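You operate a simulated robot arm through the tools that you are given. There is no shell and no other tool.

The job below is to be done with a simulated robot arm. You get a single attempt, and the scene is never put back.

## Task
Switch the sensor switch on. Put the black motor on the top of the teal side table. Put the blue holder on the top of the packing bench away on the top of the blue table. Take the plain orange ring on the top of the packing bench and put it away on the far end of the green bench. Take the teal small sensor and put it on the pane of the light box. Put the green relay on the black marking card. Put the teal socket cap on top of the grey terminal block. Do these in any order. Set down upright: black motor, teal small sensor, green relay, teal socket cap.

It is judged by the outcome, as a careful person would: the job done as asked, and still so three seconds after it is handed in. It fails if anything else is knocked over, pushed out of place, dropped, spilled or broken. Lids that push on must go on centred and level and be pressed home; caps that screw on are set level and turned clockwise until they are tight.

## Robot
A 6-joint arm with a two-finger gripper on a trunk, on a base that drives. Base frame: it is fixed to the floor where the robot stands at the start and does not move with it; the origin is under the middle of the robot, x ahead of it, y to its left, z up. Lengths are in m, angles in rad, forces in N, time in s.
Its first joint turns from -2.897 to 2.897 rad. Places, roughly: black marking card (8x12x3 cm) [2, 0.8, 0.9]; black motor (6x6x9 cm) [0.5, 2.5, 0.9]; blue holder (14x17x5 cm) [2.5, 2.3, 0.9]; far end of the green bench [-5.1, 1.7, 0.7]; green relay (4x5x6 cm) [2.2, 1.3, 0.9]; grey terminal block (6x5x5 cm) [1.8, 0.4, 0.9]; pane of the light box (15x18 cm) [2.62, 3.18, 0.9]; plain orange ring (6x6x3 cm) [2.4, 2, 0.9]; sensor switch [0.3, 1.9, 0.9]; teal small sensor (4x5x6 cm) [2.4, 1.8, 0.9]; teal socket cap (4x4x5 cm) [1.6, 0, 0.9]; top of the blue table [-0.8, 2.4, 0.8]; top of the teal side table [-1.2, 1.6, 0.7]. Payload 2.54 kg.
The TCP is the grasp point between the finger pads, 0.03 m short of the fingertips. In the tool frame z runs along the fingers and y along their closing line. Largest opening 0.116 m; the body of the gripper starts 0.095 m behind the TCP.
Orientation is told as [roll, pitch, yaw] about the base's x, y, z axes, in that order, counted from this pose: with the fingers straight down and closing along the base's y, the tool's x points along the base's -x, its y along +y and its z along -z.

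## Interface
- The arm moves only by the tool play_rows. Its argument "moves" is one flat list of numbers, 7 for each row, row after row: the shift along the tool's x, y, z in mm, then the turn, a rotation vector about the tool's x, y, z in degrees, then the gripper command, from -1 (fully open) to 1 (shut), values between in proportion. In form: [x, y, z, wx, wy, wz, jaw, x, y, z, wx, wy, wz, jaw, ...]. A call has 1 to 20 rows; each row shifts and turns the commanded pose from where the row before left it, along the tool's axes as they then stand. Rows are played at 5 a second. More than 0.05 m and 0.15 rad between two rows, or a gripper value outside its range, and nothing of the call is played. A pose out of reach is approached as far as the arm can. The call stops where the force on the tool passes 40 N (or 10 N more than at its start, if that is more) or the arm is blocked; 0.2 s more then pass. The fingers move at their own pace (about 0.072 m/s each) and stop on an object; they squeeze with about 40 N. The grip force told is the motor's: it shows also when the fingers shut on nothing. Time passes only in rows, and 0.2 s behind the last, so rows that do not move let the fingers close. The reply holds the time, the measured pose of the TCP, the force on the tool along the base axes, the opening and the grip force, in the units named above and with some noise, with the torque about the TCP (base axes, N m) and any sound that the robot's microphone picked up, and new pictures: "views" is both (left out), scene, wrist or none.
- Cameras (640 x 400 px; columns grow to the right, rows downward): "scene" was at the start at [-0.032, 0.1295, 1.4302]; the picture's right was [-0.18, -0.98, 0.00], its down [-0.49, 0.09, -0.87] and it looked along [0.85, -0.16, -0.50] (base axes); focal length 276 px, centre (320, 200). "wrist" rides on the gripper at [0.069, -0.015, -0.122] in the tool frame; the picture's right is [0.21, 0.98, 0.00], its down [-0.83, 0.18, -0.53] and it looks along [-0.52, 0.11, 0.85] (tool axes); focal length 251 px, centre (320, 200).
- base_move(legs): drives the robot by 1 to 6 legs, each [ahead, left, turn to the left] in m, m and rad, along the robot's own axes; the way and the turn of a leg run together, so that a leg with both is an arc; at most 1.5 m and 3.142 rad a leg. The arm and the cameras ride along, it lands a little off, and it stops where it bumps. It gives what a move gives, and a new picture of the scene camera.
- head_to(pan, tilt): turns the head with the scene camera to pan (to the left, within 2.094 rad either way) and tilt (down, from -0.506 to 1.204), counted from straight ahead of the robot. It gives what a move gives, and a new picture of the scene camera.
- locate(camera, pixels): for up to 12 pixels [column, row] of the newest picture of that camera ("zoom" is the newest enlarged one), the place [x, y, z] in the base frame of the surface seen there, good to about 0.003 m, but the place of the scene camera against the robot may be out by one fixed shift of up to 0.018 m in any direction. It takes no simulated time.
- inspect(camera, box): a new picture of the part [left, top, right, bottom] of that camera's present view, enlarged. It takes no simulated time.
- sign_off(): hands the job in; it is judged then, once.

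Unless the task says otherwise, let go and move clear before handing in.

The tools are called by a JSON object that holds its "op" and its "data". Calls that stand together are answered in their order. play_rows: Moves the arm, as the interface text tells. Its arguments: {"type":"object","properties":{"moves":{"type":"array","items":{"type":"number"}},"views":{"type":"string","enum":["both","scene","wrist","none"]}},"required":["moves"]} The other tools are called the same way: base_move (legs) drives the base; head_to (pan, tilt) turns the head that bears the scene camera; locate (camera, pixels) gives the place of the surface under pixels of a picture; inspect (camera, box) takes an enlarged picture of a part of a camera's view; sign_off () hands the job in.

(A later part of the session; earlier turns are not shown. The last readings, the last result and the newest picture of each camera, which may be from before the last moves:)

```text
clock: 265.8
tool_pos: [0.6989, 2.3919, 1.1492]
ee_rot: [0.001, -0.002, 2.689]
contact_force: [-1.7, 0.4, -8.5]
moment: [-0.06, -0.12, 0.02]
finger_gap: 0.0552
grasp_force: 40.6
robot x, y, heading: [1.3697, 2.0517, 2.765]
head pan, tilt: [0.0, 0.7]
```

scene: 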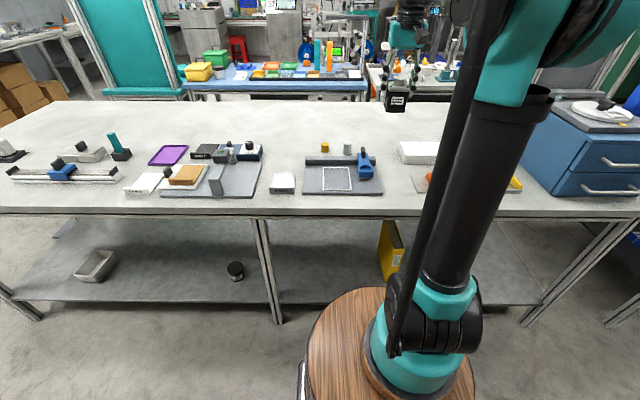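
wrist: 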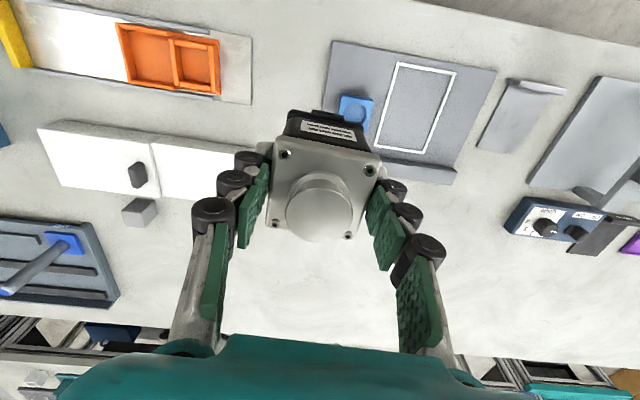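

Motor held (~0.85 kg). Before placing near the panel, I want the wrist's real lateral extent; looking at it now.

{"op": "head_to", "data": {"pan": -0.2, "tilt": 0.3}}

{"op": "inspect", "data": {"camera": "scene", "box": [250, 40, 450, 240]}}

```text
clock: 266.6
tool_pos: [0.6986, 2.3914, 1.1493]
ee_rot: [0.0, -0.001, 2.689]
contact_force: [-0.5, -1.0, -7.6]
moment: [0.0, -0.04, 0.0]
finger_gap: 0.0554
grasp_force: 40.2
robot x, y, heading: [1.3699, 2.0532, 2.76]
head pan, tilt: [-0.201, 0.3]
```

scene: 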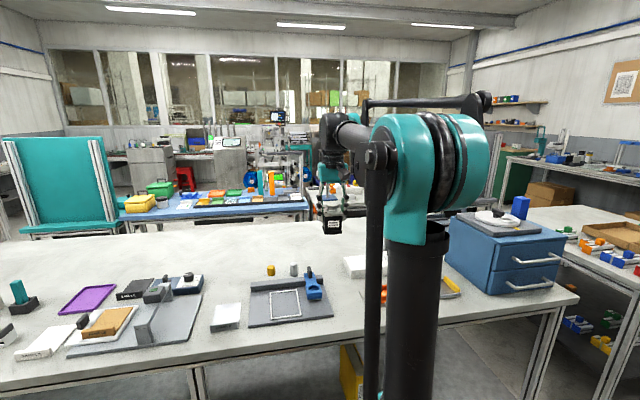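

```text
2.00 times, centred on (350, 140) of scene
```

zoom: 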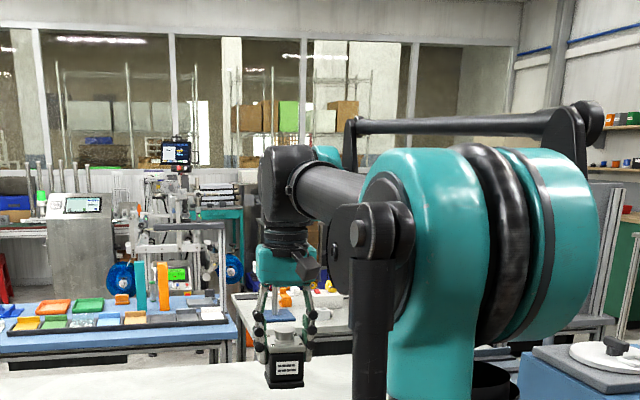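

{"op": "locate", "data": {"camera": "zoom", "pixels": [[263, 180], [275, 150], [290, 200], [265, 215], [285, 235], [262, 265], [285, 345], [330, 195], [310, 190], [350, 150], [330, 155], [420, 160]]}}

```text
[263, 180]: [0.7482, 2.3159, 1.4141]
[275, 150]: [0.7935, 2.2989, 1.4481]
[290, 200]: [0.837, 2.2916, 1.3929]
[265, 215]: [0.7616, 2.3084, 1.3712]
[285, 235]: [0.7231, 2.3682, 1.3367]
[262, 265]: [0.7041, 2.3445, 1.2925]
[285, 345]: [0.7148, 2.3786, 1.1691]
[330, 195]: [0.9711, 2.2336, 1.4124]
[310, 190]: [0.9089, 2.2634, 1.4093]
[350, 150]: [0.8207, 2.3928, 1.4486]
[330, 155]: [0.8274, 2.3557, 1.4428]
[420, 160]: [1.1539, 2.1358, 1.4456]
```

The wrist body sits slightly behind the TCP, so the planned spot is feasible. Driving left out of the aisle.

{"op": "base_move", "data": {"legs": [[0, 1.35, -0.01], [0, 1.33, 0]]}}

```text
clock: 279.6
tool_pos: [-0.3044, -0.0723, 1.1493]
ee_rot: [-0.001, -0.002, 2.701]
contact_force: [-0.4, -0.6, -7.1]
moment: [-0.02, -0.02, 0.0]
finger_gap: 0.0557
grasp_force: 39.7
robot x, y, heading: [0.3716, -0.406, 2.767]
head pan, tilt: [-0.201, 0.3]
```

scene: 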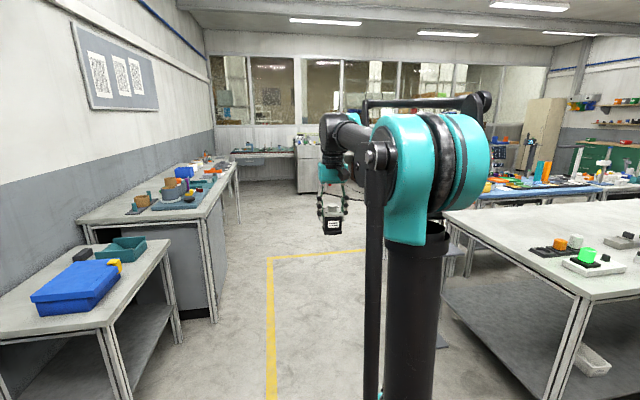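

{"op": "base_move", "data": {"legs": [[1.5, 0, -0.02], [1.5, 0, 0], [0.12, 0, 0], [0, 0, -1.571], [0, 0, -1.571]]}}

{"op": "head_to", "data": {"pan": 0.5, "tilt": 0.5}}

```text
clock: 302.4
tool_pos: [-1.8365, 0.4468, 1.1498]
ee_rot: [-0.001, -0.002, -0.409]
contact_force: [-0.9, 0.0, -7.7]
moment: [-0.03, 0.02, -0.01]
finger_gap: 0.0552
grasp_force: 40.1
robot x, y, heading: [-2.5182, 0.755, -0.339]
head pan, tilt: [-0.201, 0.3]
```

scene: 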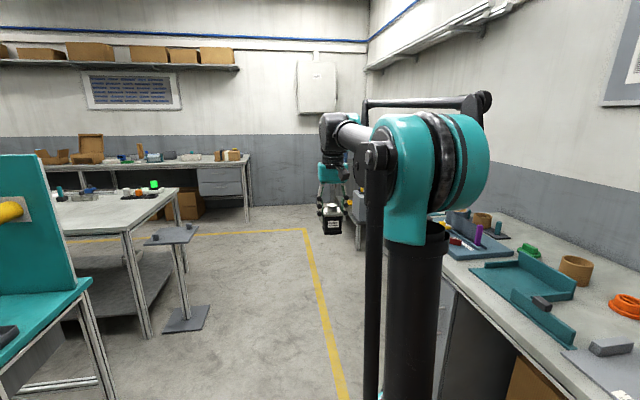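

```text
clock: 303.5
tool_pos: [-1.8362, 0.4469, 1.1501]
ee_rot: [-0.001, -0.002, -0.409]
contact_force: [0.4, -0.3, -7.6]
moment: [0.0, 0.03, 0.03]
finger_gap: 0.0551
grasp_force: 40.0
robot x, y, heading: [-2.5167, 0.757, -0.331]
head pan, tilt: [0.499, 0.499]
```

scene: 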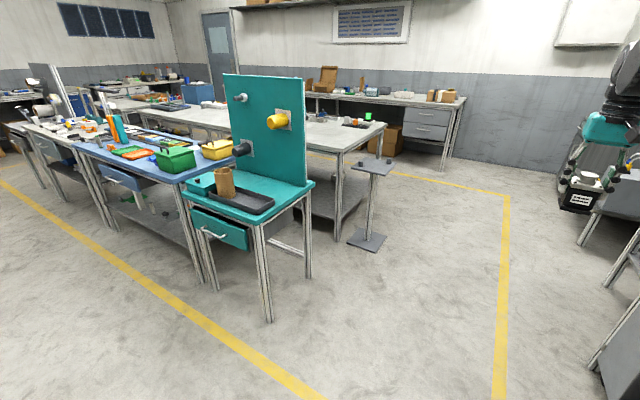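

Correct heading and drive left to face the teal table.

{"op": "base_move", "data": {"legs": [[0, 0, -0.06], [0, 1.27, 0]]}}

{"op": "head_to", "data": {"pan": 0.0, "tilt": 0.6}}

{"op": "play_rows", "data": {"moves": [0, 0, 0, 0, 0, 0, 1], "views": "wrist"}}

```text
clock: 310.2
tool_pos: [-1.3723, 1.563, 1.1497]
ee_rot: [0.0, -0.001, -0.461]
contact_force: [-0.5, 0.5, -7.9]
moment: [0.0, -0.01, 0.03]
finger_gap: 0.0552
grasp_force: 40.1
robot x, y, heading: [-2.0427, 1.9068, -0.391]
head pan, tilt: [0.499, 0.499]
```

scene: 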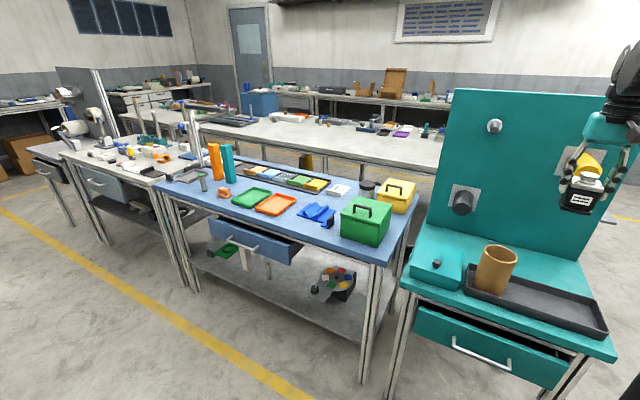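

```text
clock: 311.1
tool_pos: [-1.3729, 1.5614, 1.1494]
ee_rot: [0.0, -0.002, -0.461]
contact_force: [0.0, 0.0, -7.6]
moment: [0.01, 0.0, -0.01]
finger_gap: 0.0549
grasp_force: 40.1
robot x, y, heading: [-2.0386, 1.9071, -0.387]
head pan, tilt: [0.0, 0.6]
```

scene: 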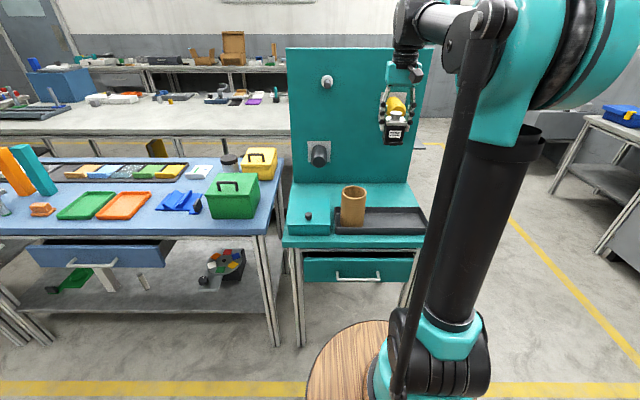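

```text
clock: 311.6
tool_pos: [-1.3722, 1.5625, 1.1494]
ee_rot: [0.0, -0.001, -0.46]
contact_force: [-0.9, -0.3, -7.9]
moment: [-0.01, 0.03, -0.01]
finger_gap: 0.0551
grasp_force: 39.9
robot x, y, heading: [-2.0411, 1.9093, -0.387]
head pan, tilt: [0.0, 0.6]
```

wrist: 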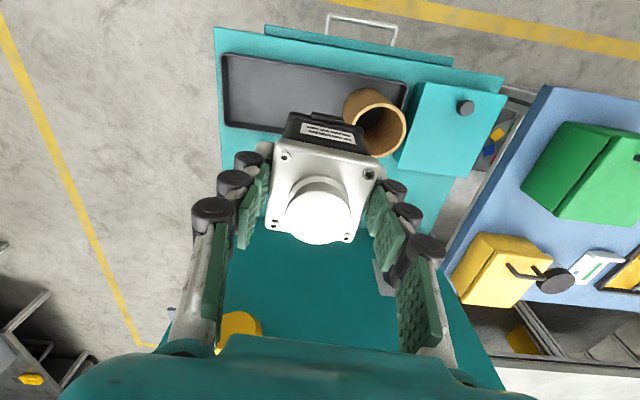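

Locating tray back edge, cup, and panel base with the wrist camera.

{"op": "locate", "data": {"camera": "wrist", "pixels": [[225, 128], [262, 132], [240, 140], [430, 190], [345, 115], [405, 130], [380, 158], [260, 245], [340, 290], [240, 322], [385, 275], [405, 172]]}}

```text
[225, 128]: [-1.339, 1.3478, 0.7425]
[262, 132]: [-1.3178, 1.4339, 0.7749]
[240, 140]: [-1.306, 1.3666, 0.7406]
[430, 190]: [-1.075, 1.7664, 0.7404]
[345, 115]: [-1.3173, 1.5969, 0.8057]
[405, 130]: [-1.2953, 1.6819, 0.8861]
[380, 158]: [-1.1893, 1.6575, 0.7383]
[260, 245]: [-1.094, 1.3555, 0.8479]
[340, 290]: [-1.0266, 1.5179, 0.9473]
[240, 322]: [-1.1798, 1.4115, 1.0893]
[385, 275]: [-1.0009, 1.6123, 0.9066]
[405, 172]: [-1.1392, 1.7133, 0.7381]
```

Strip between tray (u≈−1.765) and panel (u≈−1.536) is 0.23 m deep. Target (−1.159,1.548). Move left, rotate, then ahead.

{"op": "play_rows", "data": {"moves": [0, 41, 0, 0, 0, -4, 1, 0, 40, 0, 0, 0, 0, 1, -40, 0, 0, 0, 0, 0, 1, -40, 0, 0, 0, 0, 0, 1, -40, 0, 0, 0, 0, 0, 1], "views": "none"}}

```text
clock: 312.8
tool_pos: [-1.2292, 1.5913, 1.1484]
ee_rot: [-0.002, 0.0, -0.391]
contact_force: [-1.6, 0.2, -7.3]
moment: [-0.04, -0.03, 0.03]
finger_gap: 0.0551
grasp_force: 39.8
robot x, y, heading: [-2.0412, 1.9069, -0.388]
head pan, tilt: [0.0, 0.6]
```

{"op": "play_rows", "data": {"moves": [-41, -7, 0, 0, 0, 0, 1, -41, -7, 0, 0, 0, 0, 1, 0, 0, 45, 0, 0, 0, 1, 0, 0, 45, 0, 0, 0, 1, 0, 0, 45, 0, 0, 0, 1, 0, 0, 45, 0, 0, 0, 1], "views": "both"}}

{"op": "inspect", "data": {"camera": "scene", "box": [270, 30, 470, 260]}}

```text
clock: 314.1
tool_pos: [-1.1593, 1.546, 0.9709]
ee_rot: [-0.001, -0.001, -0.389]
contact_force: [-0.8, -0.3, -6.8]
moment: [0.01, -0.01, -0.01]
finger_gap: 0.0551
grasp_force: 39.9
robot x, y, heading: [-2.0398, 1.9069, -0.391]
head pan, tilt: [0.0, 0.6]
```

scene: 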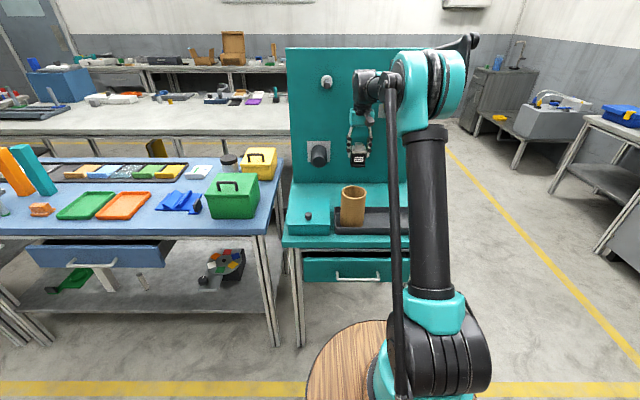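
wrist: 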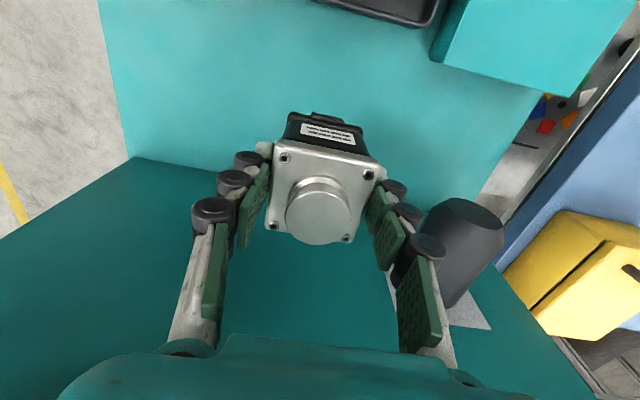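

```text
1.74 times, centred on (370, 145) of scene
```

zoom: 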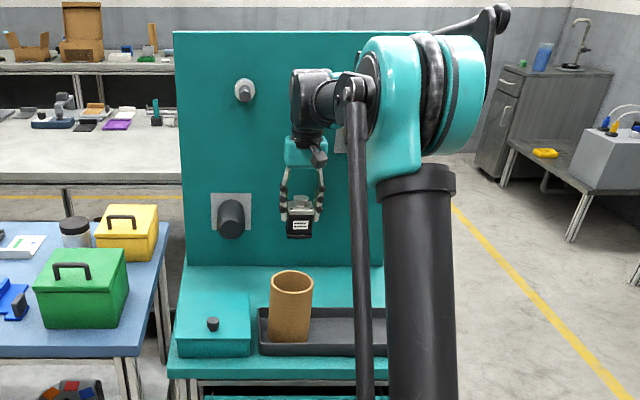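

Checking the black knob's clearance from the left finger/palm.

{"op": "locate", "data": {"camera": "wrist", "pixels": [[428, 215], [445, 202], [470, 200], [440, 225], [450, 300], [500, 230], [460, 240]]}}

```text
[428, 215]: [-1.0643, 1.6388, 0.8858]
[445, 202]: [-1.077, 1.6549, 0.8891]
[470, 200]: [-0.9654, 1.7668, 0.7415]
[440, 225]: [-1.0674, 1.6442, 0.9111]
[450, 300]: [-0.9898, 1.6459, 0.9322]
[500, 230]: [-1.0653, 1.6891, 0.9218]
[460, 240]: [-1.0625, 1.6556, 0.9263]
```

Gap to the knob is ~6 cm. Descending to just above the table.

{"op": "play_rows", "data": {"moves": [0, 0, 45, 0, 0, 0, 1, 0, 0, 45, 0, 0, 0, 1, 0, 0, 45, 0, 0, 0, 1, 0, 0, 20, 0, 0, 0, 1], "views": "wrist"}}

{"op": "play_rows", "data": {"moves": [0, 0, 3, 0, 0, 0, 1, 0, 0, 3, 0, 0, 0, 1], "views": "none"}}

```text
clock: 315.1
tool_pos: [-1.1595, 1.5466, 0.8159]
ee_rot: [0.0, 0.0, -0.39]
contact_force: [0.0, -0.4, -7.2]
moment: [0.02, 0.01, 0.02]
finger_gap: 0.0551
grasp_force: 39.9
robot x, y, heading: [-2.0411, 1.9062, -0.39]
head pan, tilt: [0.0, 0.6]
```

wrist: 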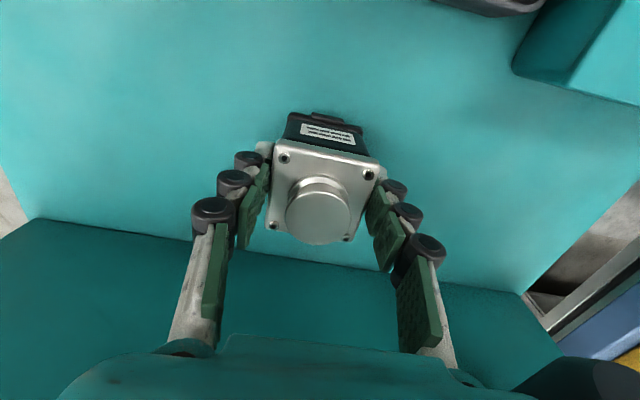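

```text
clock: 315.8
tool_pos: [-1.1584, 1.5469, 0.8104]
ee_rot: [-0.002, -0.001, -0.391]
contact_force: [0.2, 0.7, -8.2]
moment: [0.01, 0.01, 0.04]
finger_gap: 0.0551
grasp_force: 40.0
robot x, y, heading: [-2.0397, 1.9101, -0.392]
head pan, tilt: [0.0, 0.6]
```

{"op": "play_rows", "data": {"moves": [0, 0, 2, 0, 0, 0, 1, 0, 0, 1, 0, 0, 0, 1, 0, 0, 1, 0, 0, 0, 1], "views": "none"}}

{"op": "play_rows", "data": {"moves": [0, 0, 1, 0, 0, 0, 1], "views": "none"}}

```text
clock: 316.6
tool_pos: [-1.1587, 1.5458, 0.8069]
ee_rot: [0.001, -0.001, -0.391]
contact_force: [3.8, -1.0, 3.6]
moment: [-0.07, -0.64, -0.07]
finger_gap: 0.0555
grasp_force: 40.0
robot x, y, heading: [-2.0397, 1.905, -0.392]
head pan, tilt: [0.0, 0.6]
```

```text
clock: 316.9
tool_pos: [-1.1584, 1.5467, 0.8058]
ee_rot: [-0.002, -0.001, -0.392]
contact_force: [7.9, -2.1, 28.3]
moment: [-0.13, -0.43, -0.07]
finger_gap: 0.0554
grasp_force: 40.0
robot x, y, heading: [-2.0419, 1.909, -0.39]
head pan, tilt: [0.0, 0.6]
```

Firm contact at 0.806. Ease up, open partially, and retreat.

{"op": "play_rows", "data": {"moves": [0, 0, -1.5, 0, 0, 0, 1, 0, 0, 0, 0, 0, 0, 0.3, 0, 0, 0, 0, 0, 0, -0.3, 0, 0, 0, 0, 0, 0, -0.4, 0, 0, 0, 0, 0, 0, -0.4], "views": "wrist"}}

{"op": "play_rows", "data": {"moves": [0, 0, -20, 0, 0, 0, -0.4, 0, 0, -40, 0, 0, 0, -0.4, 0, 0, -45, 0, 0, 0, -0.4, 10, 0, -45, 0, 0, 0, -0.4, 20, 0, -45, 0, 0, 0, -1, 30, 0, -40, 0, 0, 0, -1, 40, 0, -30, 0, 0, 0, -1, 45, 0, -20, 0, 0, 0, -1], "views": "both"}}

```text
clock: 318.1
tool_pos: [-1.1585, 1.5453, 0.8042]
ee_rot: [-0.002, -0.002, -0.391]
contact_force: [0.3, 0.1, 0.0]
moment: [0.0, -0.04, 0.01]
finger_gap: 0.0811
grasp_force: 0.0
robot x, y, heading: [-2.0415, 1.9044, -0.392]
head pan, tilt: [0.0, 0.6]
```

wrist: 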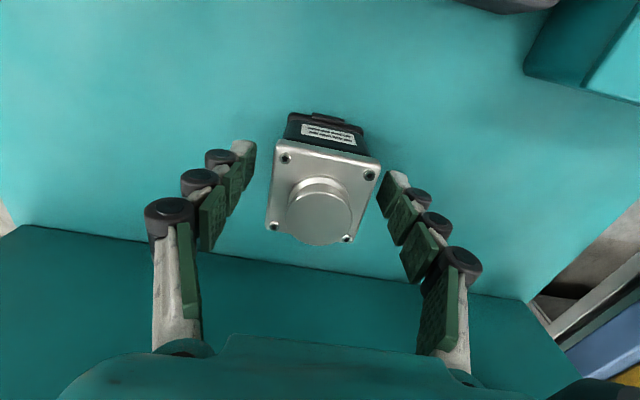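

```text
clock: 319.9
tool_pos: [-1.2928, 1.6023, 1.0897]
ee_rot: [0.001, -0.001, -0.392]
contact_force: [0.5, -0.2, -0.4]
moment: [0.03, 0.07, -0.01]
finger_gap: 0.1158
grasp_force: 0.1
robot x, y, heading: [-2.0403, 1.9088, -0.391]
head pan, tilt: [0.0, 0.6]
```

scene: 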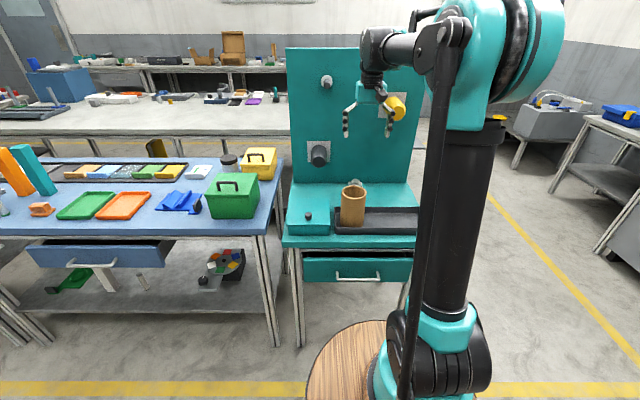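
wrist: 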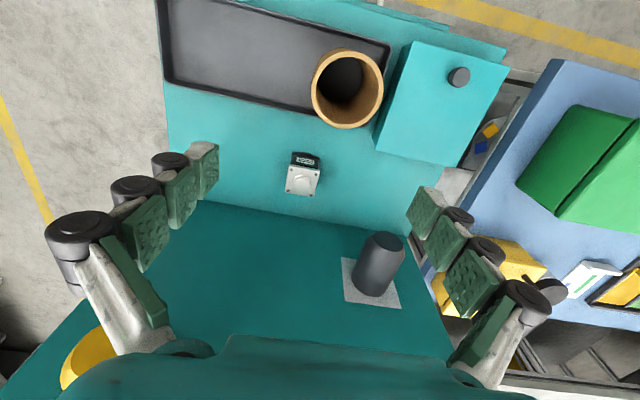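

Motor stands upright on the teal table. Retract the arm and drive back to the packing bench for the ring.

{"op": "play_rows", "data": {"moves": [45, 0, -20, 0, 0, 0, -1, 45, 0, -20, 0, 0, 0, -1, 45, 0, -20, 0, 0, 0, -1, 45, 0, 0, 0, 0, 0, -1], "views": "none"}}

{"op": "base_move", "data": {"legs": [[0, -1.25, 0], [1.5, 0, 0], [1.5, 0, 0]]}}

```text
clock: 320.9
tool_pos: [-1.4599, 1.6711, 1.1499]
ee_rot: [0.0, -0.002, -0.392]
contact_force: [0.6, 0.3, -0.5]
moment: [-0.02, 0.07, -0.01]
finger_gap: 0.1161
grasp_force: 0.0
robot x, y, heading: [-2.0409, 1.9086, -0.388]
head pan, tilt: [0.0, 0.6]
```

```text
clock: 341.3
tool_pos: [0.7996, -0.659, 1.1508]
ee_rot: [-0.001, -0.001, -0.398]
contact_force: [0.1, 0.3, 0.1]
moment: [-0.01, 0.0, 0.01]
finger_gap: 0.1159
grasp_force: 0.2
robot x, y, heading: [0.2174, -0.4218, -0.395]
head pan, tilt: [0.0, 0.6]
```

scene: 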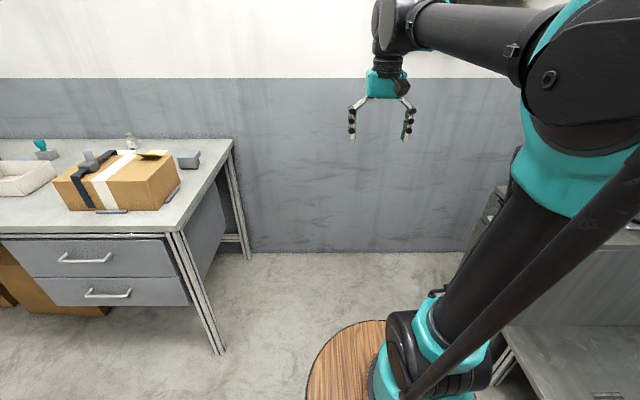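

{"op": "base_move", "data": {"legs": [[0.06, 0, 0], [0, 1.45, 0], [0, 1.45, 0]]}}

{"op": "head_to", "data": {"pan": 0.0, "tilt": 0.6}}

```text
clock: 355.6
tool_pos: [1.9565, 1.9511, 1.1508]
ee_rot: [-0.003, -0.001, -0.384]
contact_force: [-0.1, -0.2, 0.0]
moment: [-0.01, 0.01, 0.01]
finger_gap: 0.1158
grasp_force: 0.1
robot x, y, heading: [1.3682, 2.1798, -0.379]
head pan, tilt: [0.0, 0.6]
```

scene: 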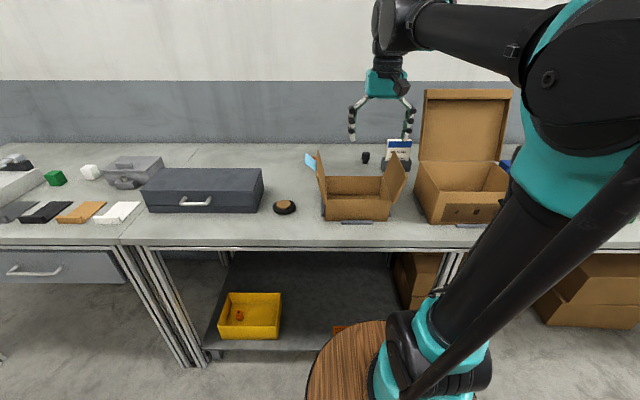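

```text
clock: 356.2
tool_pos: [1.9556, 1.951, 1.1497]
ee_rot: [-0.001, -0.002, -0.384]
contact_force: [-0.2, 0.5, -0.6]
moment: [-0.03, 0.0, -0.03]
finger_gap: 0.1161
grasp_force: 0.1
robot x, y, heading: [1.3718, 2.1834, -0.379]
head pan, tilt: [0.0, 0.6]
```

scene: 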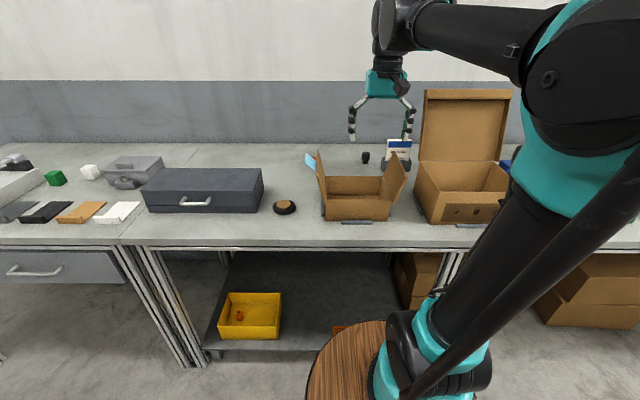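

Move left 0.2 m and ahead 0.14 m to reach the ring.

{"op": "base_move", "data": {"legs": [[0, 0.22, -0.015], [0.14, 0, 0]]}}

{"op": "play_rows", "data": {"moves": [-45, 0, 0, 0, 0, 0, -1, -45, 0, 0, 0, 0, 0, -1, -45, 0, 5, 0, 0, 0, -1, -35, 0, 10, 0, 0, 0, -1], "views": "both"}}

```text
clock: 358.8
tool_pos: [2.1678, 2.0932, 1.1508]
ee_rot: [-0.002, -0.001, -0.395]
contact_force: [0.2, 0.4, -0.6]
moment: [-0.04, 0.0, 0.0]
finger_gap: 0.1162
grasp_force: 0.0
robot x, y, heading: [1.5843, 2.3313, -0.394]
head pan, tilt: [0.0, 0.6]
```

scene: 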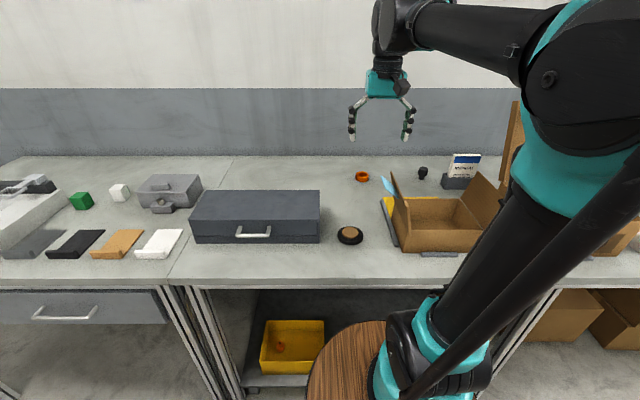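

```text
clock: 359.8
tool_pos: [2.3234, 2.0277, 1.137]
ee_rot: [-0.001, -0.001, -0.397]
contact_force: [-1.1, 0.1, 0.7]
moment: [-0.01, -0.1, 0.0]
finger_gap: 0.1156
grasp_force: 0.1
robot x, y, heading: [1.5883, 2.3285, -0.397]
head pan, tilt: [0.0, 0.6]
```

scene: 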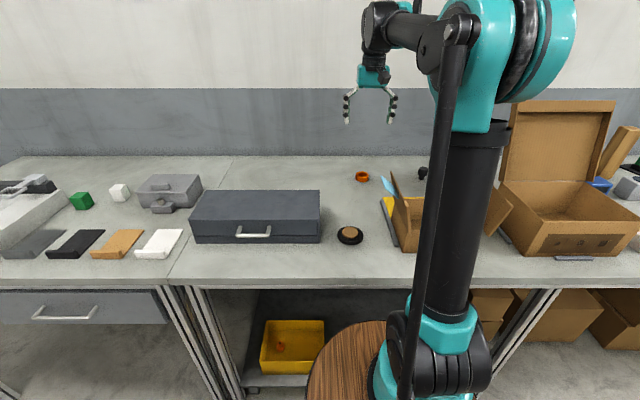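
wrist: 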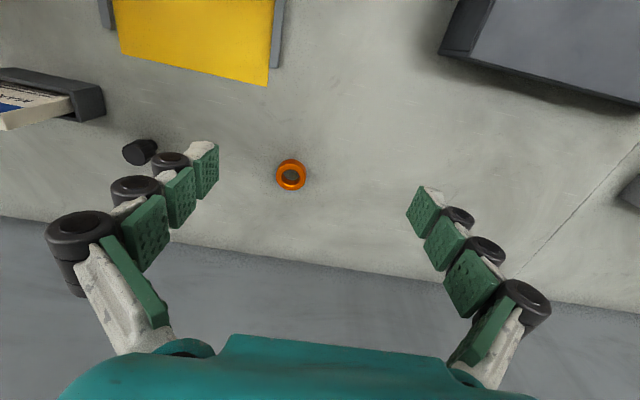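

Locating the ring's rim.

{"op": "inspect", "data": {"camera": "wrist", "box": [255, 145, 330, 205]}}

{"op": "locate", "data": {"camera": "wrist", "pixels": [[278, 177], [305, 177], [291, 165], [291, 187], [282, 168], [300, 185], [291, 176]]}}

```text
6.67 times, centred on (292, 175) of wrist
```

zoom: 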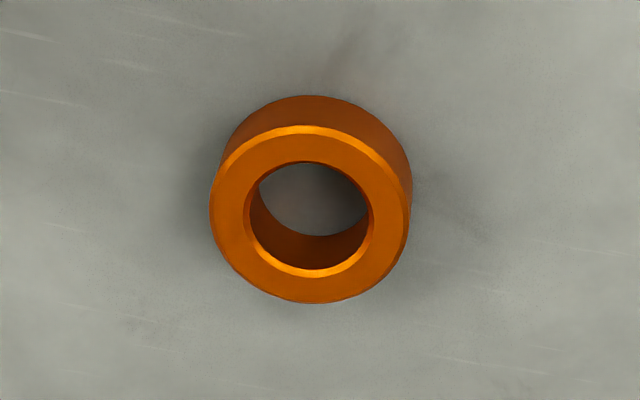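

```text
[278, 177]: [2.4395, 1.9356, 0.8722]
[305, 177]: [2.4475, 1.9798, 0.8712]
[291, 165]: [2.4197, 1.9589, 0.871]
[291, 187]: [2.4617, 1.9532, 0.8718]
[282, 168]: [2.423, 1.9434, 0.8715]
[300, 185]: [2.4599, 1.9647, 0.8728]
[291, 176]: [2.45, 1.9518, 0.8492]
```

Ring centre ≈(2.442,1.957), top 0.872. Move over and descend.

{"op": "play_rows", "data": {"moves": [-46, -7, 0, 0, 0, 0, -1, -46, -6, 0, 0, 0, 0, -1, -45, -6, 0, 0, 0, 0, -1, 0, 0, 45, 0, 0, 0, -1, 0, 0, 45, 0, 0, 0, -1, 0, 0, 45, 0, 0, 0, -1, 0, 0, 25, 0, 0, 0, -1], "views": "wrist"}}

{"op": "locate", "data": {"camera": "wrist", "pixels": [[320, 160], [320, 140], [320, 120], [300, 140], [340, 140]]}}

```text
clock: 361.4
tool_pos: [2.4448, 1.9573, 0.9755]
ee_rot: [-0.002, -0.001, -0.396]
contact_force: [-0.2, -0.1, 1.2]
moment: [0.0, -0.03, -0.04]
finger_gap: 0.1158
grasp_force: 0.0
robot x, y, heading: [1.5856, 2.3294, -0.393]
head pan, tilt: [0.0, 0.6]
```

wrist: 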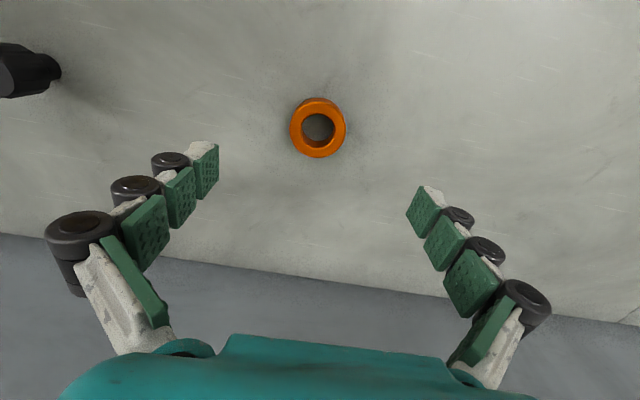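

```text
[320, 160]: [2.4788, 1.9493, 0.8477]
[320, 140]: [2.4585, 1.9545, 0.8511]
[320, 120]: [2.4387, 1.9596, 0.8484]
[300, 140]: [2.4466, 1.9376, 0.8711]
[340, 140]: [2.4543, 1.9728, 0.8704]
```

Centred. Descend to 0.884 and grip.

{"op": "play_rows", "data": {"moves": [0, 0, 40, 0, 0, 0, -1, 0, 0, 40, 0, 0, 0, -1, 0, 0, 11, 0, 0, 0, -1, 0, 0, 0, 0, 0, 0, 0.2, 0, 0, 0, 0, 0, 0, 1, 0, 0, 0, 0, 0, 0, 1, 0, 0, 0, 0, 0, 0, 1], "views": "wrist"}}

{"op": "play_rows", "data": {"moves": [0, 0, -20, 0, 0, 0, 1, 0, 0, -40, 0, 0, 0, 1, 0, 0, -45, 0, 0, 0, 1, 0, 0, -45, 0, 0, 0, 1, 10, 0, -45, 0, 0, 0, 1, 20, 0, -45, 0, 0, 0, 1, 40, 0, -20, 0, 0, 0, 1, 45, 0, 0, 0, 0, 0, 1, 45, 0, 0, 0, 0, 0, 1, 45, 0, 0, 0, 0, 0, 1], "views": "both"}}

```text
clock: 363.0
tool_pos: [2.4431, 1.9546, 0.8841]
ee_rot: [-0.001, -0.004, -0.398]
contact_force: [0.2, -1.2, 1.4]
moment: [0.08, 0.01, -0.03]
finger_gap: 0.0504
grasp_force: 40.4
robot x, y, heading: [1.5858, 2.3312, -0.395]
head pan, tilt: [0.0, 0.6]
```

wrist: 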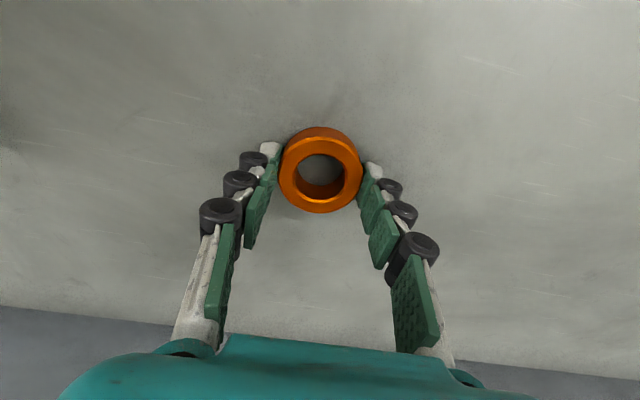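

```text
clock: 365.2
tool_pos: [2.2538, 2.0342, 1.1435]
ee_rot: [-0.003, -0.002, -0.393]
contact_force: [-0.1, -0.1, -1.4]
moment: [0.05, 0.08, -0.04]
finger_gap: 0.05
grasp_force: 39.6
robot x, y, heading: [1.5829, 2.3371, -0.396]
head pan, tilt: [0.0, 0.6]
```

scene: 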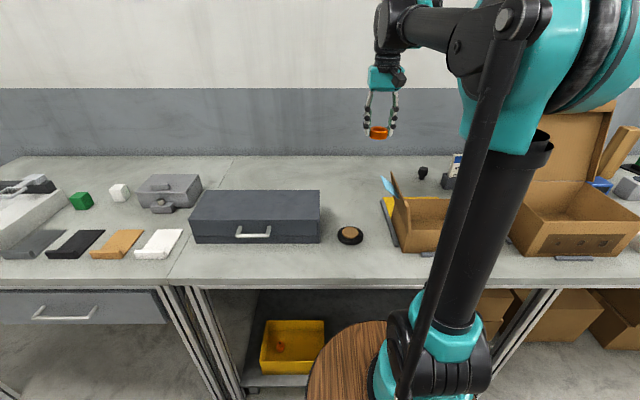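
wrist: 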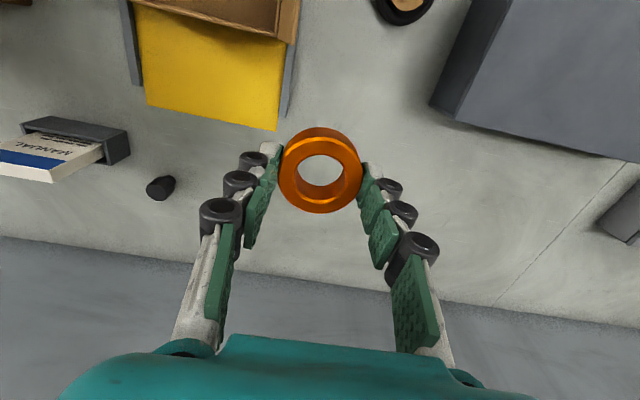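

Ring held. Retract more, back off, and drive out of the aisle.

{"op": "play_rows", "data": {"moves": [45, 0, 0, 0, 0, 0, 1, 45, 0, 0, 0, 0, 0, 1, 25, 0, 0, 0, 0, 0, 1], "views": "none"}}

{"op": "base_move", "data": {"legs": [[-0.13, 0, 0], [0, -1.5, 0.003], [0, -1.5, 0]]}}

```text
clock: 366.0
tool_pos: [2.1486, 2.0783, 1.1437]
ee_rot: [-0.003, -0.002, -0.396]
contact_force: [0.2, -0.3, -0.8]
moment: [0.06, 0.02, -0.02]
finger_gap: 0.0503
grasp_force: 40.3
robot x, y, heading: [1.5858, 2.3288, -0.393]
head pan, tilt: [0.0, 0.6]
```

```text
clock: 381.4
tool_pos: [0.916, -0.6377, 1.145]
ee_rot: [0.0, -0.002, -0.368]
contact_force: [-0.7, 0.3, -2.5]
moment: [-0.01, 0.0, 0.0]
finger_gap: 0.05
grasp_force: 39.9
robot x, y, heading: [0.3468, -0.402, -0.368]
head pan, tilt: [0.0, 0.6]
```

scene: 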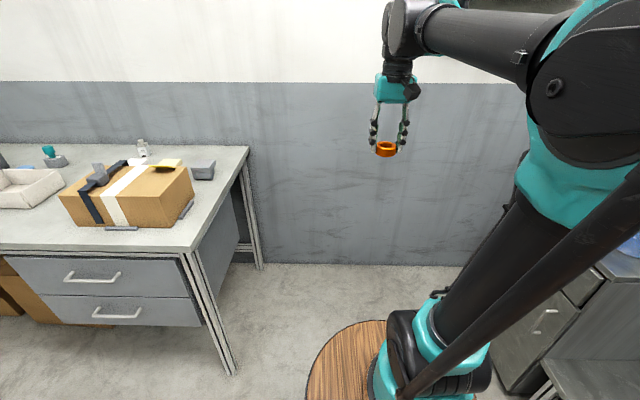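

Turn to face away (toward the green bench) and drive ahead 3 m along the open corridor.

{"op": "base_move", "data": {"legs": [[0, 0, 1.571], [0, 0, 1.556], [1.5, 0, 0], [1.4, 0, 0]]}}

{"op": "head_to", "data": {"pan": 0.1, "tilt": 0.45}}

```text
clock: 403.1
tool_pos: [-2.9795, 0.8096, 1.1447]
ee_rot: [-0.001, -0.002, 2.81]
contact_force: [-0.1, 0.6, -0.6]
moment: [-0.03, -0.01, -0.01]
finger_gap: 0.0497
grasp_force: 40.0
robot x, y, heading: [-2.3971, 0.5926, 2.81]
head pan, tilt: [0.0, 0.6]
```

scene: 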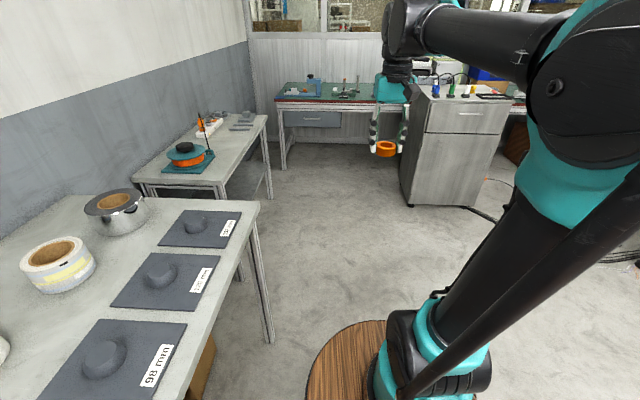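

```text
clock: 403.8
tool_pos: [-2.9778, 0.8092, 1.1439]
ee_rot: [-0.001, -0.002, 2.807]
contact_force: [0.2, 0.8, -2.1]
moment: [0.0, 0.03, -0.01]
finger_gap: 0.05
grasp_force: 40.3
robot x, y, heading: [-2.4006, 0.591, 2.812]
head pan, tilt: [0.099, 0.45]
```

scene: 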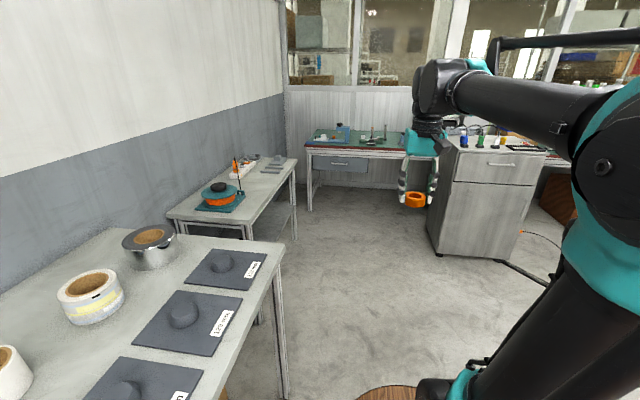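

{"op": "inspect", "data": {"camera": "scene", "box": [270, 90, 450, 210]}}

{"op": "locate", "data": {"camera": "scene", "pixels": [[306, 152], [310, 140], [340, 145], [372, 147], [395, 155], [360, 140], [310, 210], [430, 245], [295, 240], [288, 395], [443, 240], [350, 215]]}}

```text
3.33 times, centred on (360, 150) of scene
```

zoom: 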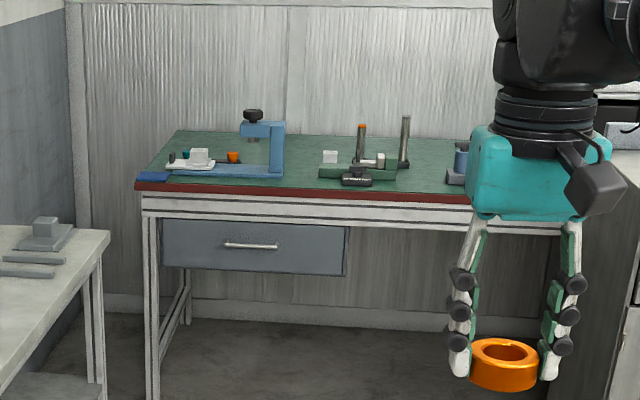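

```text
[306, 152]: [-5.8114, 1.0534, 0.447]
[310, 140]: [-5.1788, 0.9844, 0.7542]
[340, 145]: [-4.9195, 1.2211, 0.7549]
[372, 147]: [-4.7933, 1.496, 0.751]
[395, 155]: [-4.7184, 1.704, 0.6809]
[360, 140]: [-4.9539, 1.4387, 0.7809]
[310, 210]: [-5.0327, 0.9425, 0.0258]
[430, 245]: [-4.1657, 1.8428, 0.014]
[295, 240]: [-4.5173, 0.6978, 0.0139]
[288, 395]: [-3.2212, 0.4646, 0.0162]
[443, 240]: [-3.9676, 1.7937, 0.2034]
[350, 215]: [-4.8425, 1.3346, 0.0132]
```

The green bench is ahead (front edge u≈−5.0) and I'm already lined up at v≈−0.4. Straighten heading and drive ahead 1.0 m, then re-check.

{"op": "base_move", "data": {"legs": [[0, 0, -0.062], [1.0, 0, 0]]}}

{"op": "head_to", "data": {"pan": 0.0, "tilt": 0.45}}

{"op": "inspect", "data": {"camera": "scene", "box": [200, 80, 460, 250]}}

```text
clock: 409.4
tool_pos: [-3.8883, 1.2389, 1.1446]
ee_rot: [-0.001, -0.003, 2.739]
contact_force: [-0.1, 0.2, -0.6]
moment: [0.01, -0.03, -0.02]
finger_gap: 0.05
grasp_force: 40.0
robot x, y, heading: [-3.3284, 0.9794, 2.741]
head pan, tilt: [0.099, 0.45]
```

scene: 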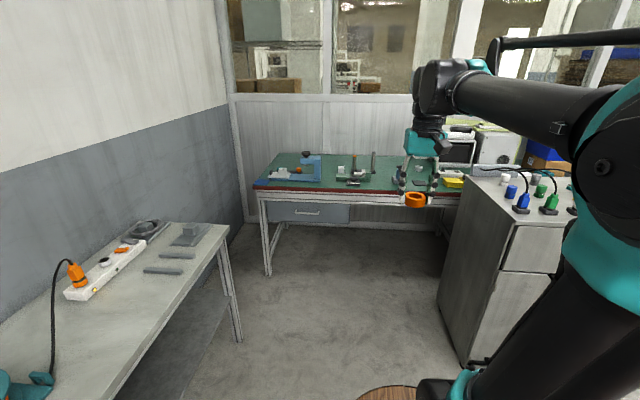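

```text
clock: 410.1
tool_pos: [-3.8876, 1.2378, 1.144]
ee_rot: [-0.002, -0.002, 2.736]
contact_force: [-0.5, 0.0, -0.1]
moment: [-0.01, -0.01, -0.01]
finger_gap: 0.0498
grasp_force: 39.9
robot x, y, heading: [-3.3275, 0.9792, 2.744]
head pan, tilt: [0.0, 0.45]
```

scene: 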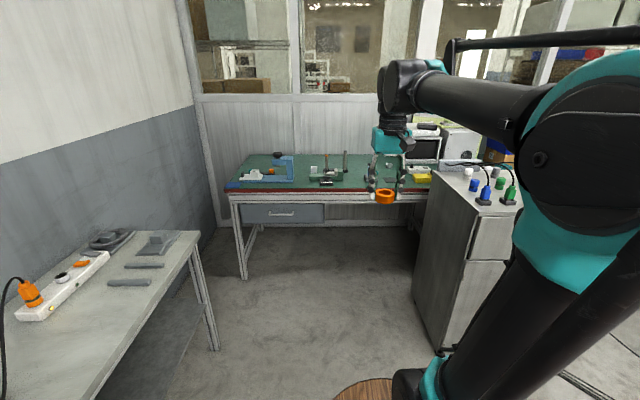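

```text
2.35 times, centred on (330, 165) of scene
```

zoom: 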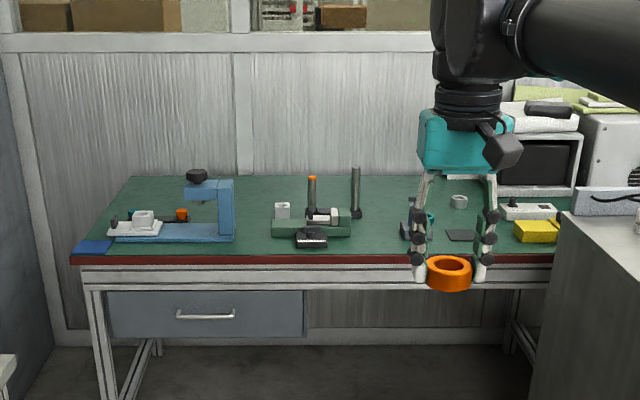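

{"op": "locate", "data": {"camera": "zoom", "pixels": [[80, 258], [545, 260], [265, 225], [375, 225], [390, 250], [250, 250], [310, 235], [355, 210], [460, 205], [480, 230], [400, 200], [135, 180]]}}

```text
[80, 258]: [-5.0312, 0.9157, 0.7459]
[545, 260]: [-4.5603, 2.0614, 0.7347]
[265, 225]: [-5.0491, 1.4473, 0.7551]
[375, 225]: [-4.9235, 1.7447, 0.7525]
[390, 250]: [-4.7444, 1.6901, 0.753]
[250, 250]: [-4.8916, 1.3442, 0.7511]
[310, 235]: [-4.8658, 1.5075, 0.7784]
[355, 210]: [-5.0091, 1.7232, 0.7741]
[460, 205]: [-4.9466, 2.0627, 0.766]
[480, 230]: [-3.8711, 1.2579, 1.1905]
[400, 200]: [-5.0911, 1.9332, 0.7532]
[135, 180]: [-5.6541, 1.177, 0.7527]
```

Free spot right of the green fixture near (−4.92,1.74). Driving ahead 0.85 m to reach.

{"op": "base_move", "data": {"legs": [[0.85, 0, 0.003]]}}

{"op": "head_to", "data": {"pan": 0.1, "tilt": 0.6}}

{"op": "play_rows", "data": {"moves": [0, 0, 0, 0, 0, 0, 1], "views": "wrist"}}

```text
clock: 414.6
tool_pos: [-4.6656, 1.5912, 1.1434]
ee_rot: [-0.004, -0.002, 2.719]
contact_force: [0.4, -0.2, -1.6]
moment: [0.02, 0.0, 0.02]
finger_gap: 0.0498
grasp_force: 39.7
robot x, y, heading: [-4.1089, 1.3207, 2.719]
head pan, tilt: [0.0, 0.45]
```

scene: 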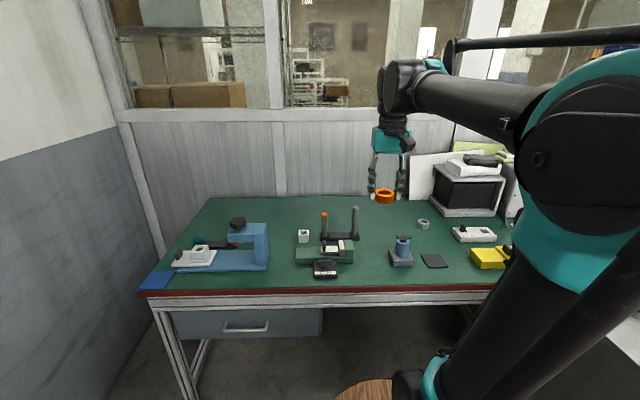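

```text
clock: 415.3
tool_pos: [-4.6659, 1.5918, 1.145]
ee_rot: [-0.002, -0.002, 2.719]
contact_force: [-0.2, 0.0, -1.3]
moment: [-0.01, 0.01, 0.0]
finger_gap: 0.0498
grasp_force: 40.3
robot x, y, heading: [-4.1088, 1.3254, 2.719]
head pan, tilt: [0.099, 0.6]
```

scene: 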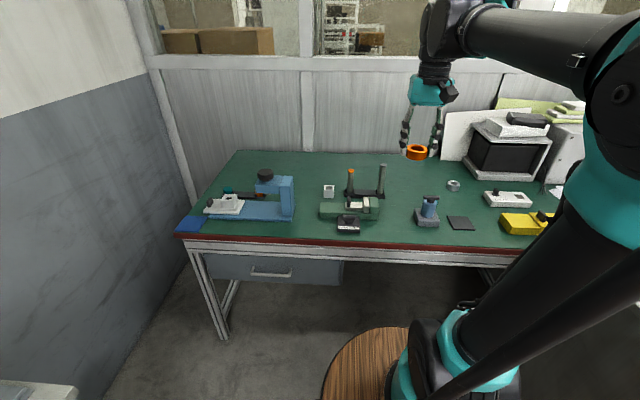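

```text
clock: 415.7
tool_pos: [-4.6661, 1.5908, 1.1451]
ee_rot: [0.0, -0.002, 2.721]
contact_force: [-0.4, 0.9, -0.5]
moment: [-0.02, 0.01, -0.01]
finger_gap: 0.0496
grasp_force: 40.3
robot x, y, heading: [-4.1071, 1.3206, 2.721]
head pan, tilt: [0.099, 0.6]
```

wrist: 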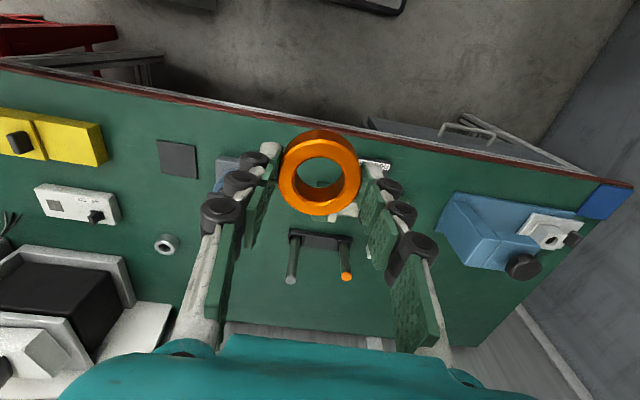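

Open area between the green fixture (350,205) and the blue gadget (430,210). Locating.

{"op": "locate", "data": {"camera": "scene", "pixels": [[402, 185], [398, 205], [395, 175], [380, 212], [416, 215], [385, 193], [427, 200], [446, 186], [400, 225], [350, 175]]}}

```text
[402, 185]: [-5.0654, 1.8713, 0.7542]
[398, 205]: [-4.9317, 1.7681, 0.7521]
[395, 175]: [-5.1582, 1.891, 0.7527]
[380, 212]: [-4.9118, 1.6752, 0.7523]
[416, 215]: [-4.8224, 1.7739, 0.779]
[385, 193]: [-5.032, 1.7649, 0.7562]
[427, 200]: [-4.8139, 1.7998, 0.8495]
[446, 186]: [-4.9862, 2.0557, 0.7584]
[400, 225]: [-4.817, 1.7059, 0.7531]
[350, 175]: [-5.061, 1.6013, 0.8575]
```

Target spot (−4.93,1.84) in open area behind the gadget. Moving there while descending slightly.

{"op": "play_rows", "data": {"moves": [-43, -15, 10, 0, 0, 0, 1, -43, -15, 10, 0, 0, 0, 1, -43, -15, 10, 0, 0, 0, 1, -43, -15, 15, 0, 0, 0, 1, -43, -15, 15, 0, 0, 0, 1, -43, -15, 15, 0, 0, 0, 1, -43, -16, 15, 0, 0, 0, 1, -43, -16, 15, 0, 0, 0, 1], "views": "both"}}

```text
clock: 417.5
tool_pos: [-4.9312, 1.8436, 1.0404]
ee_rot: [-0.002, -0.001, 2.719]
contact_force: [-0.1, -0.8, 0.4]
moment: [0.03, 0.03, 0.0]
finger_gap: 0.0498
grasp_force: 40.2
robot x, y, heading: [-4.1105, 1.3242, 2.72]
head pan, tilt: [0.099, 0.6]
```

scene: 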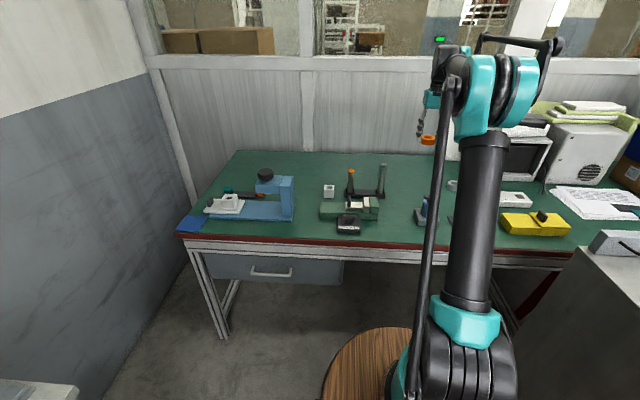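
wrist: 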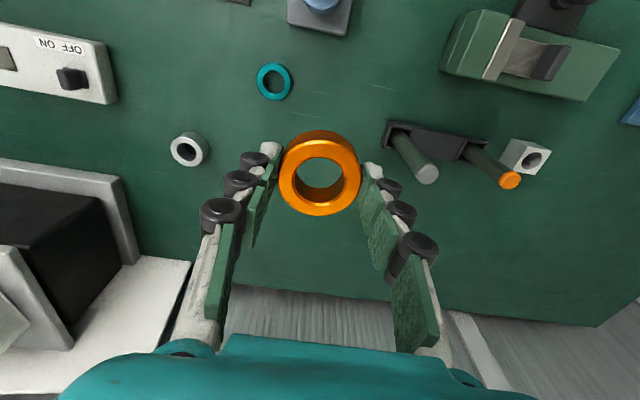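

A teal ring at (274,80) and grey ring at (188,150) are nearby. Locating them, the posts, and candidate landing points.

{"op": "locate", "data": {"camera": "wrist", "pixels": [[258, 80], [292, 82], [274, 98], [320, 96], [395, 140], [425, 172], [205, 155], [188, 165], [470, 60], [300, 240], [330, 30], [345, 120]]}}

```text
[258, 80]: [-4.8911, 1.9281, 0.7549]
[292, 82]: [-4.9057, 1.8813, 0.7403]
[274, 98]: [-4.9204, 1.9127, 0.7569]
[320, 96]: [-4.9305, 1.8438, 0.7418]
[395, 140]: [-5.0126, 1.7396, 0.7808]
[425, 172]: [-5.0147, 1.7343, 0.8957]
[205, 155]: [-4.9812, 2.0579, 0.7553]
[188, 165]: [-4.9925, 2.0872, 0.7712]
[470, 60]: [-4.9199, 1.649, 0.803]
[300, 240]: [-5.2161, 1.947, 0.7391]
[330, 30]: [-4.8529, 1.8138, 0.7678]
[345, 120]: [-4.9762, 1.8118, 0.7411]
```

I'll drive 0.1 m closer for a comfortable reach, then land at ≈(−4.985,1.835).

{"op": "base_move", "data": {"legs": [[0.1, 0, 0]]}}

```text
clock: 418.7
tool_pos: [-5.0242, 1.884, 1.0405]
ee_rot: [0.0, -0.002, 2.721]
contact_force: [0.7, 0.5, -0.4]
moment: [-0.02, -0.01, -0.01]
finger_gap: 0.05
grasp_force: 40.3
robot x, y, heading: [-4.1975, 1.3677, 2.723]
head pan, tilt: [0.099, 0.6]
```

scene: 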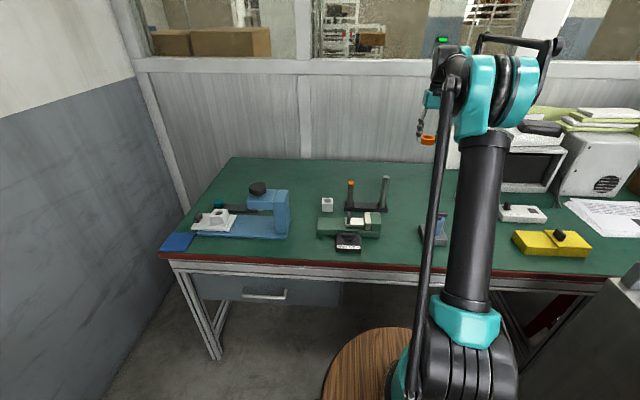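

Now directly over open space. Small shift and descend.

{"op": "play_rows", "data": {"moves": [8, 14, 0, 0, 0, 0, 1, 0, 0, 45, 0, 0, 0, 1, 0, 0, 45, 0, 0, 0, 1, 0, 0, 45, 0, 0, 0, 1, 0, 0, 45, 0, 0, 0, 1], "views": "wrist"}}

```text
clock: 419.9
tool_pos: [-5.0206, 1.8706, 0.8624]
ee_rot: [-0.002, -0.003, 2.722]
contact_force: [0.5, -1.7, -0.9]
moment: [0.06, 0.03, -0.02]
finger_gap: 0.0501
grasp_force: 40.0
robot x, y, heading: [-4.2019, 1.366, 2.723]
head pan, tilt: [0.099, 0.6]
```

wrist: 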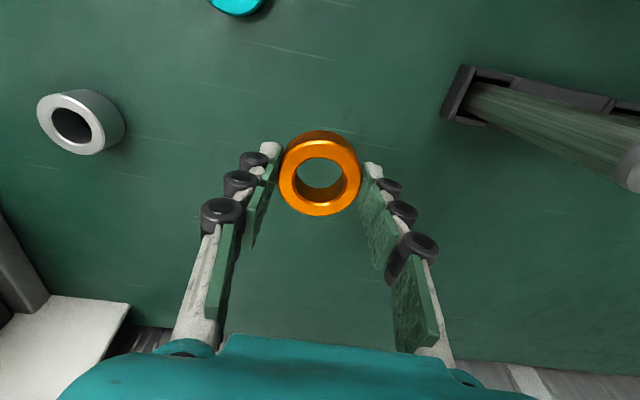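

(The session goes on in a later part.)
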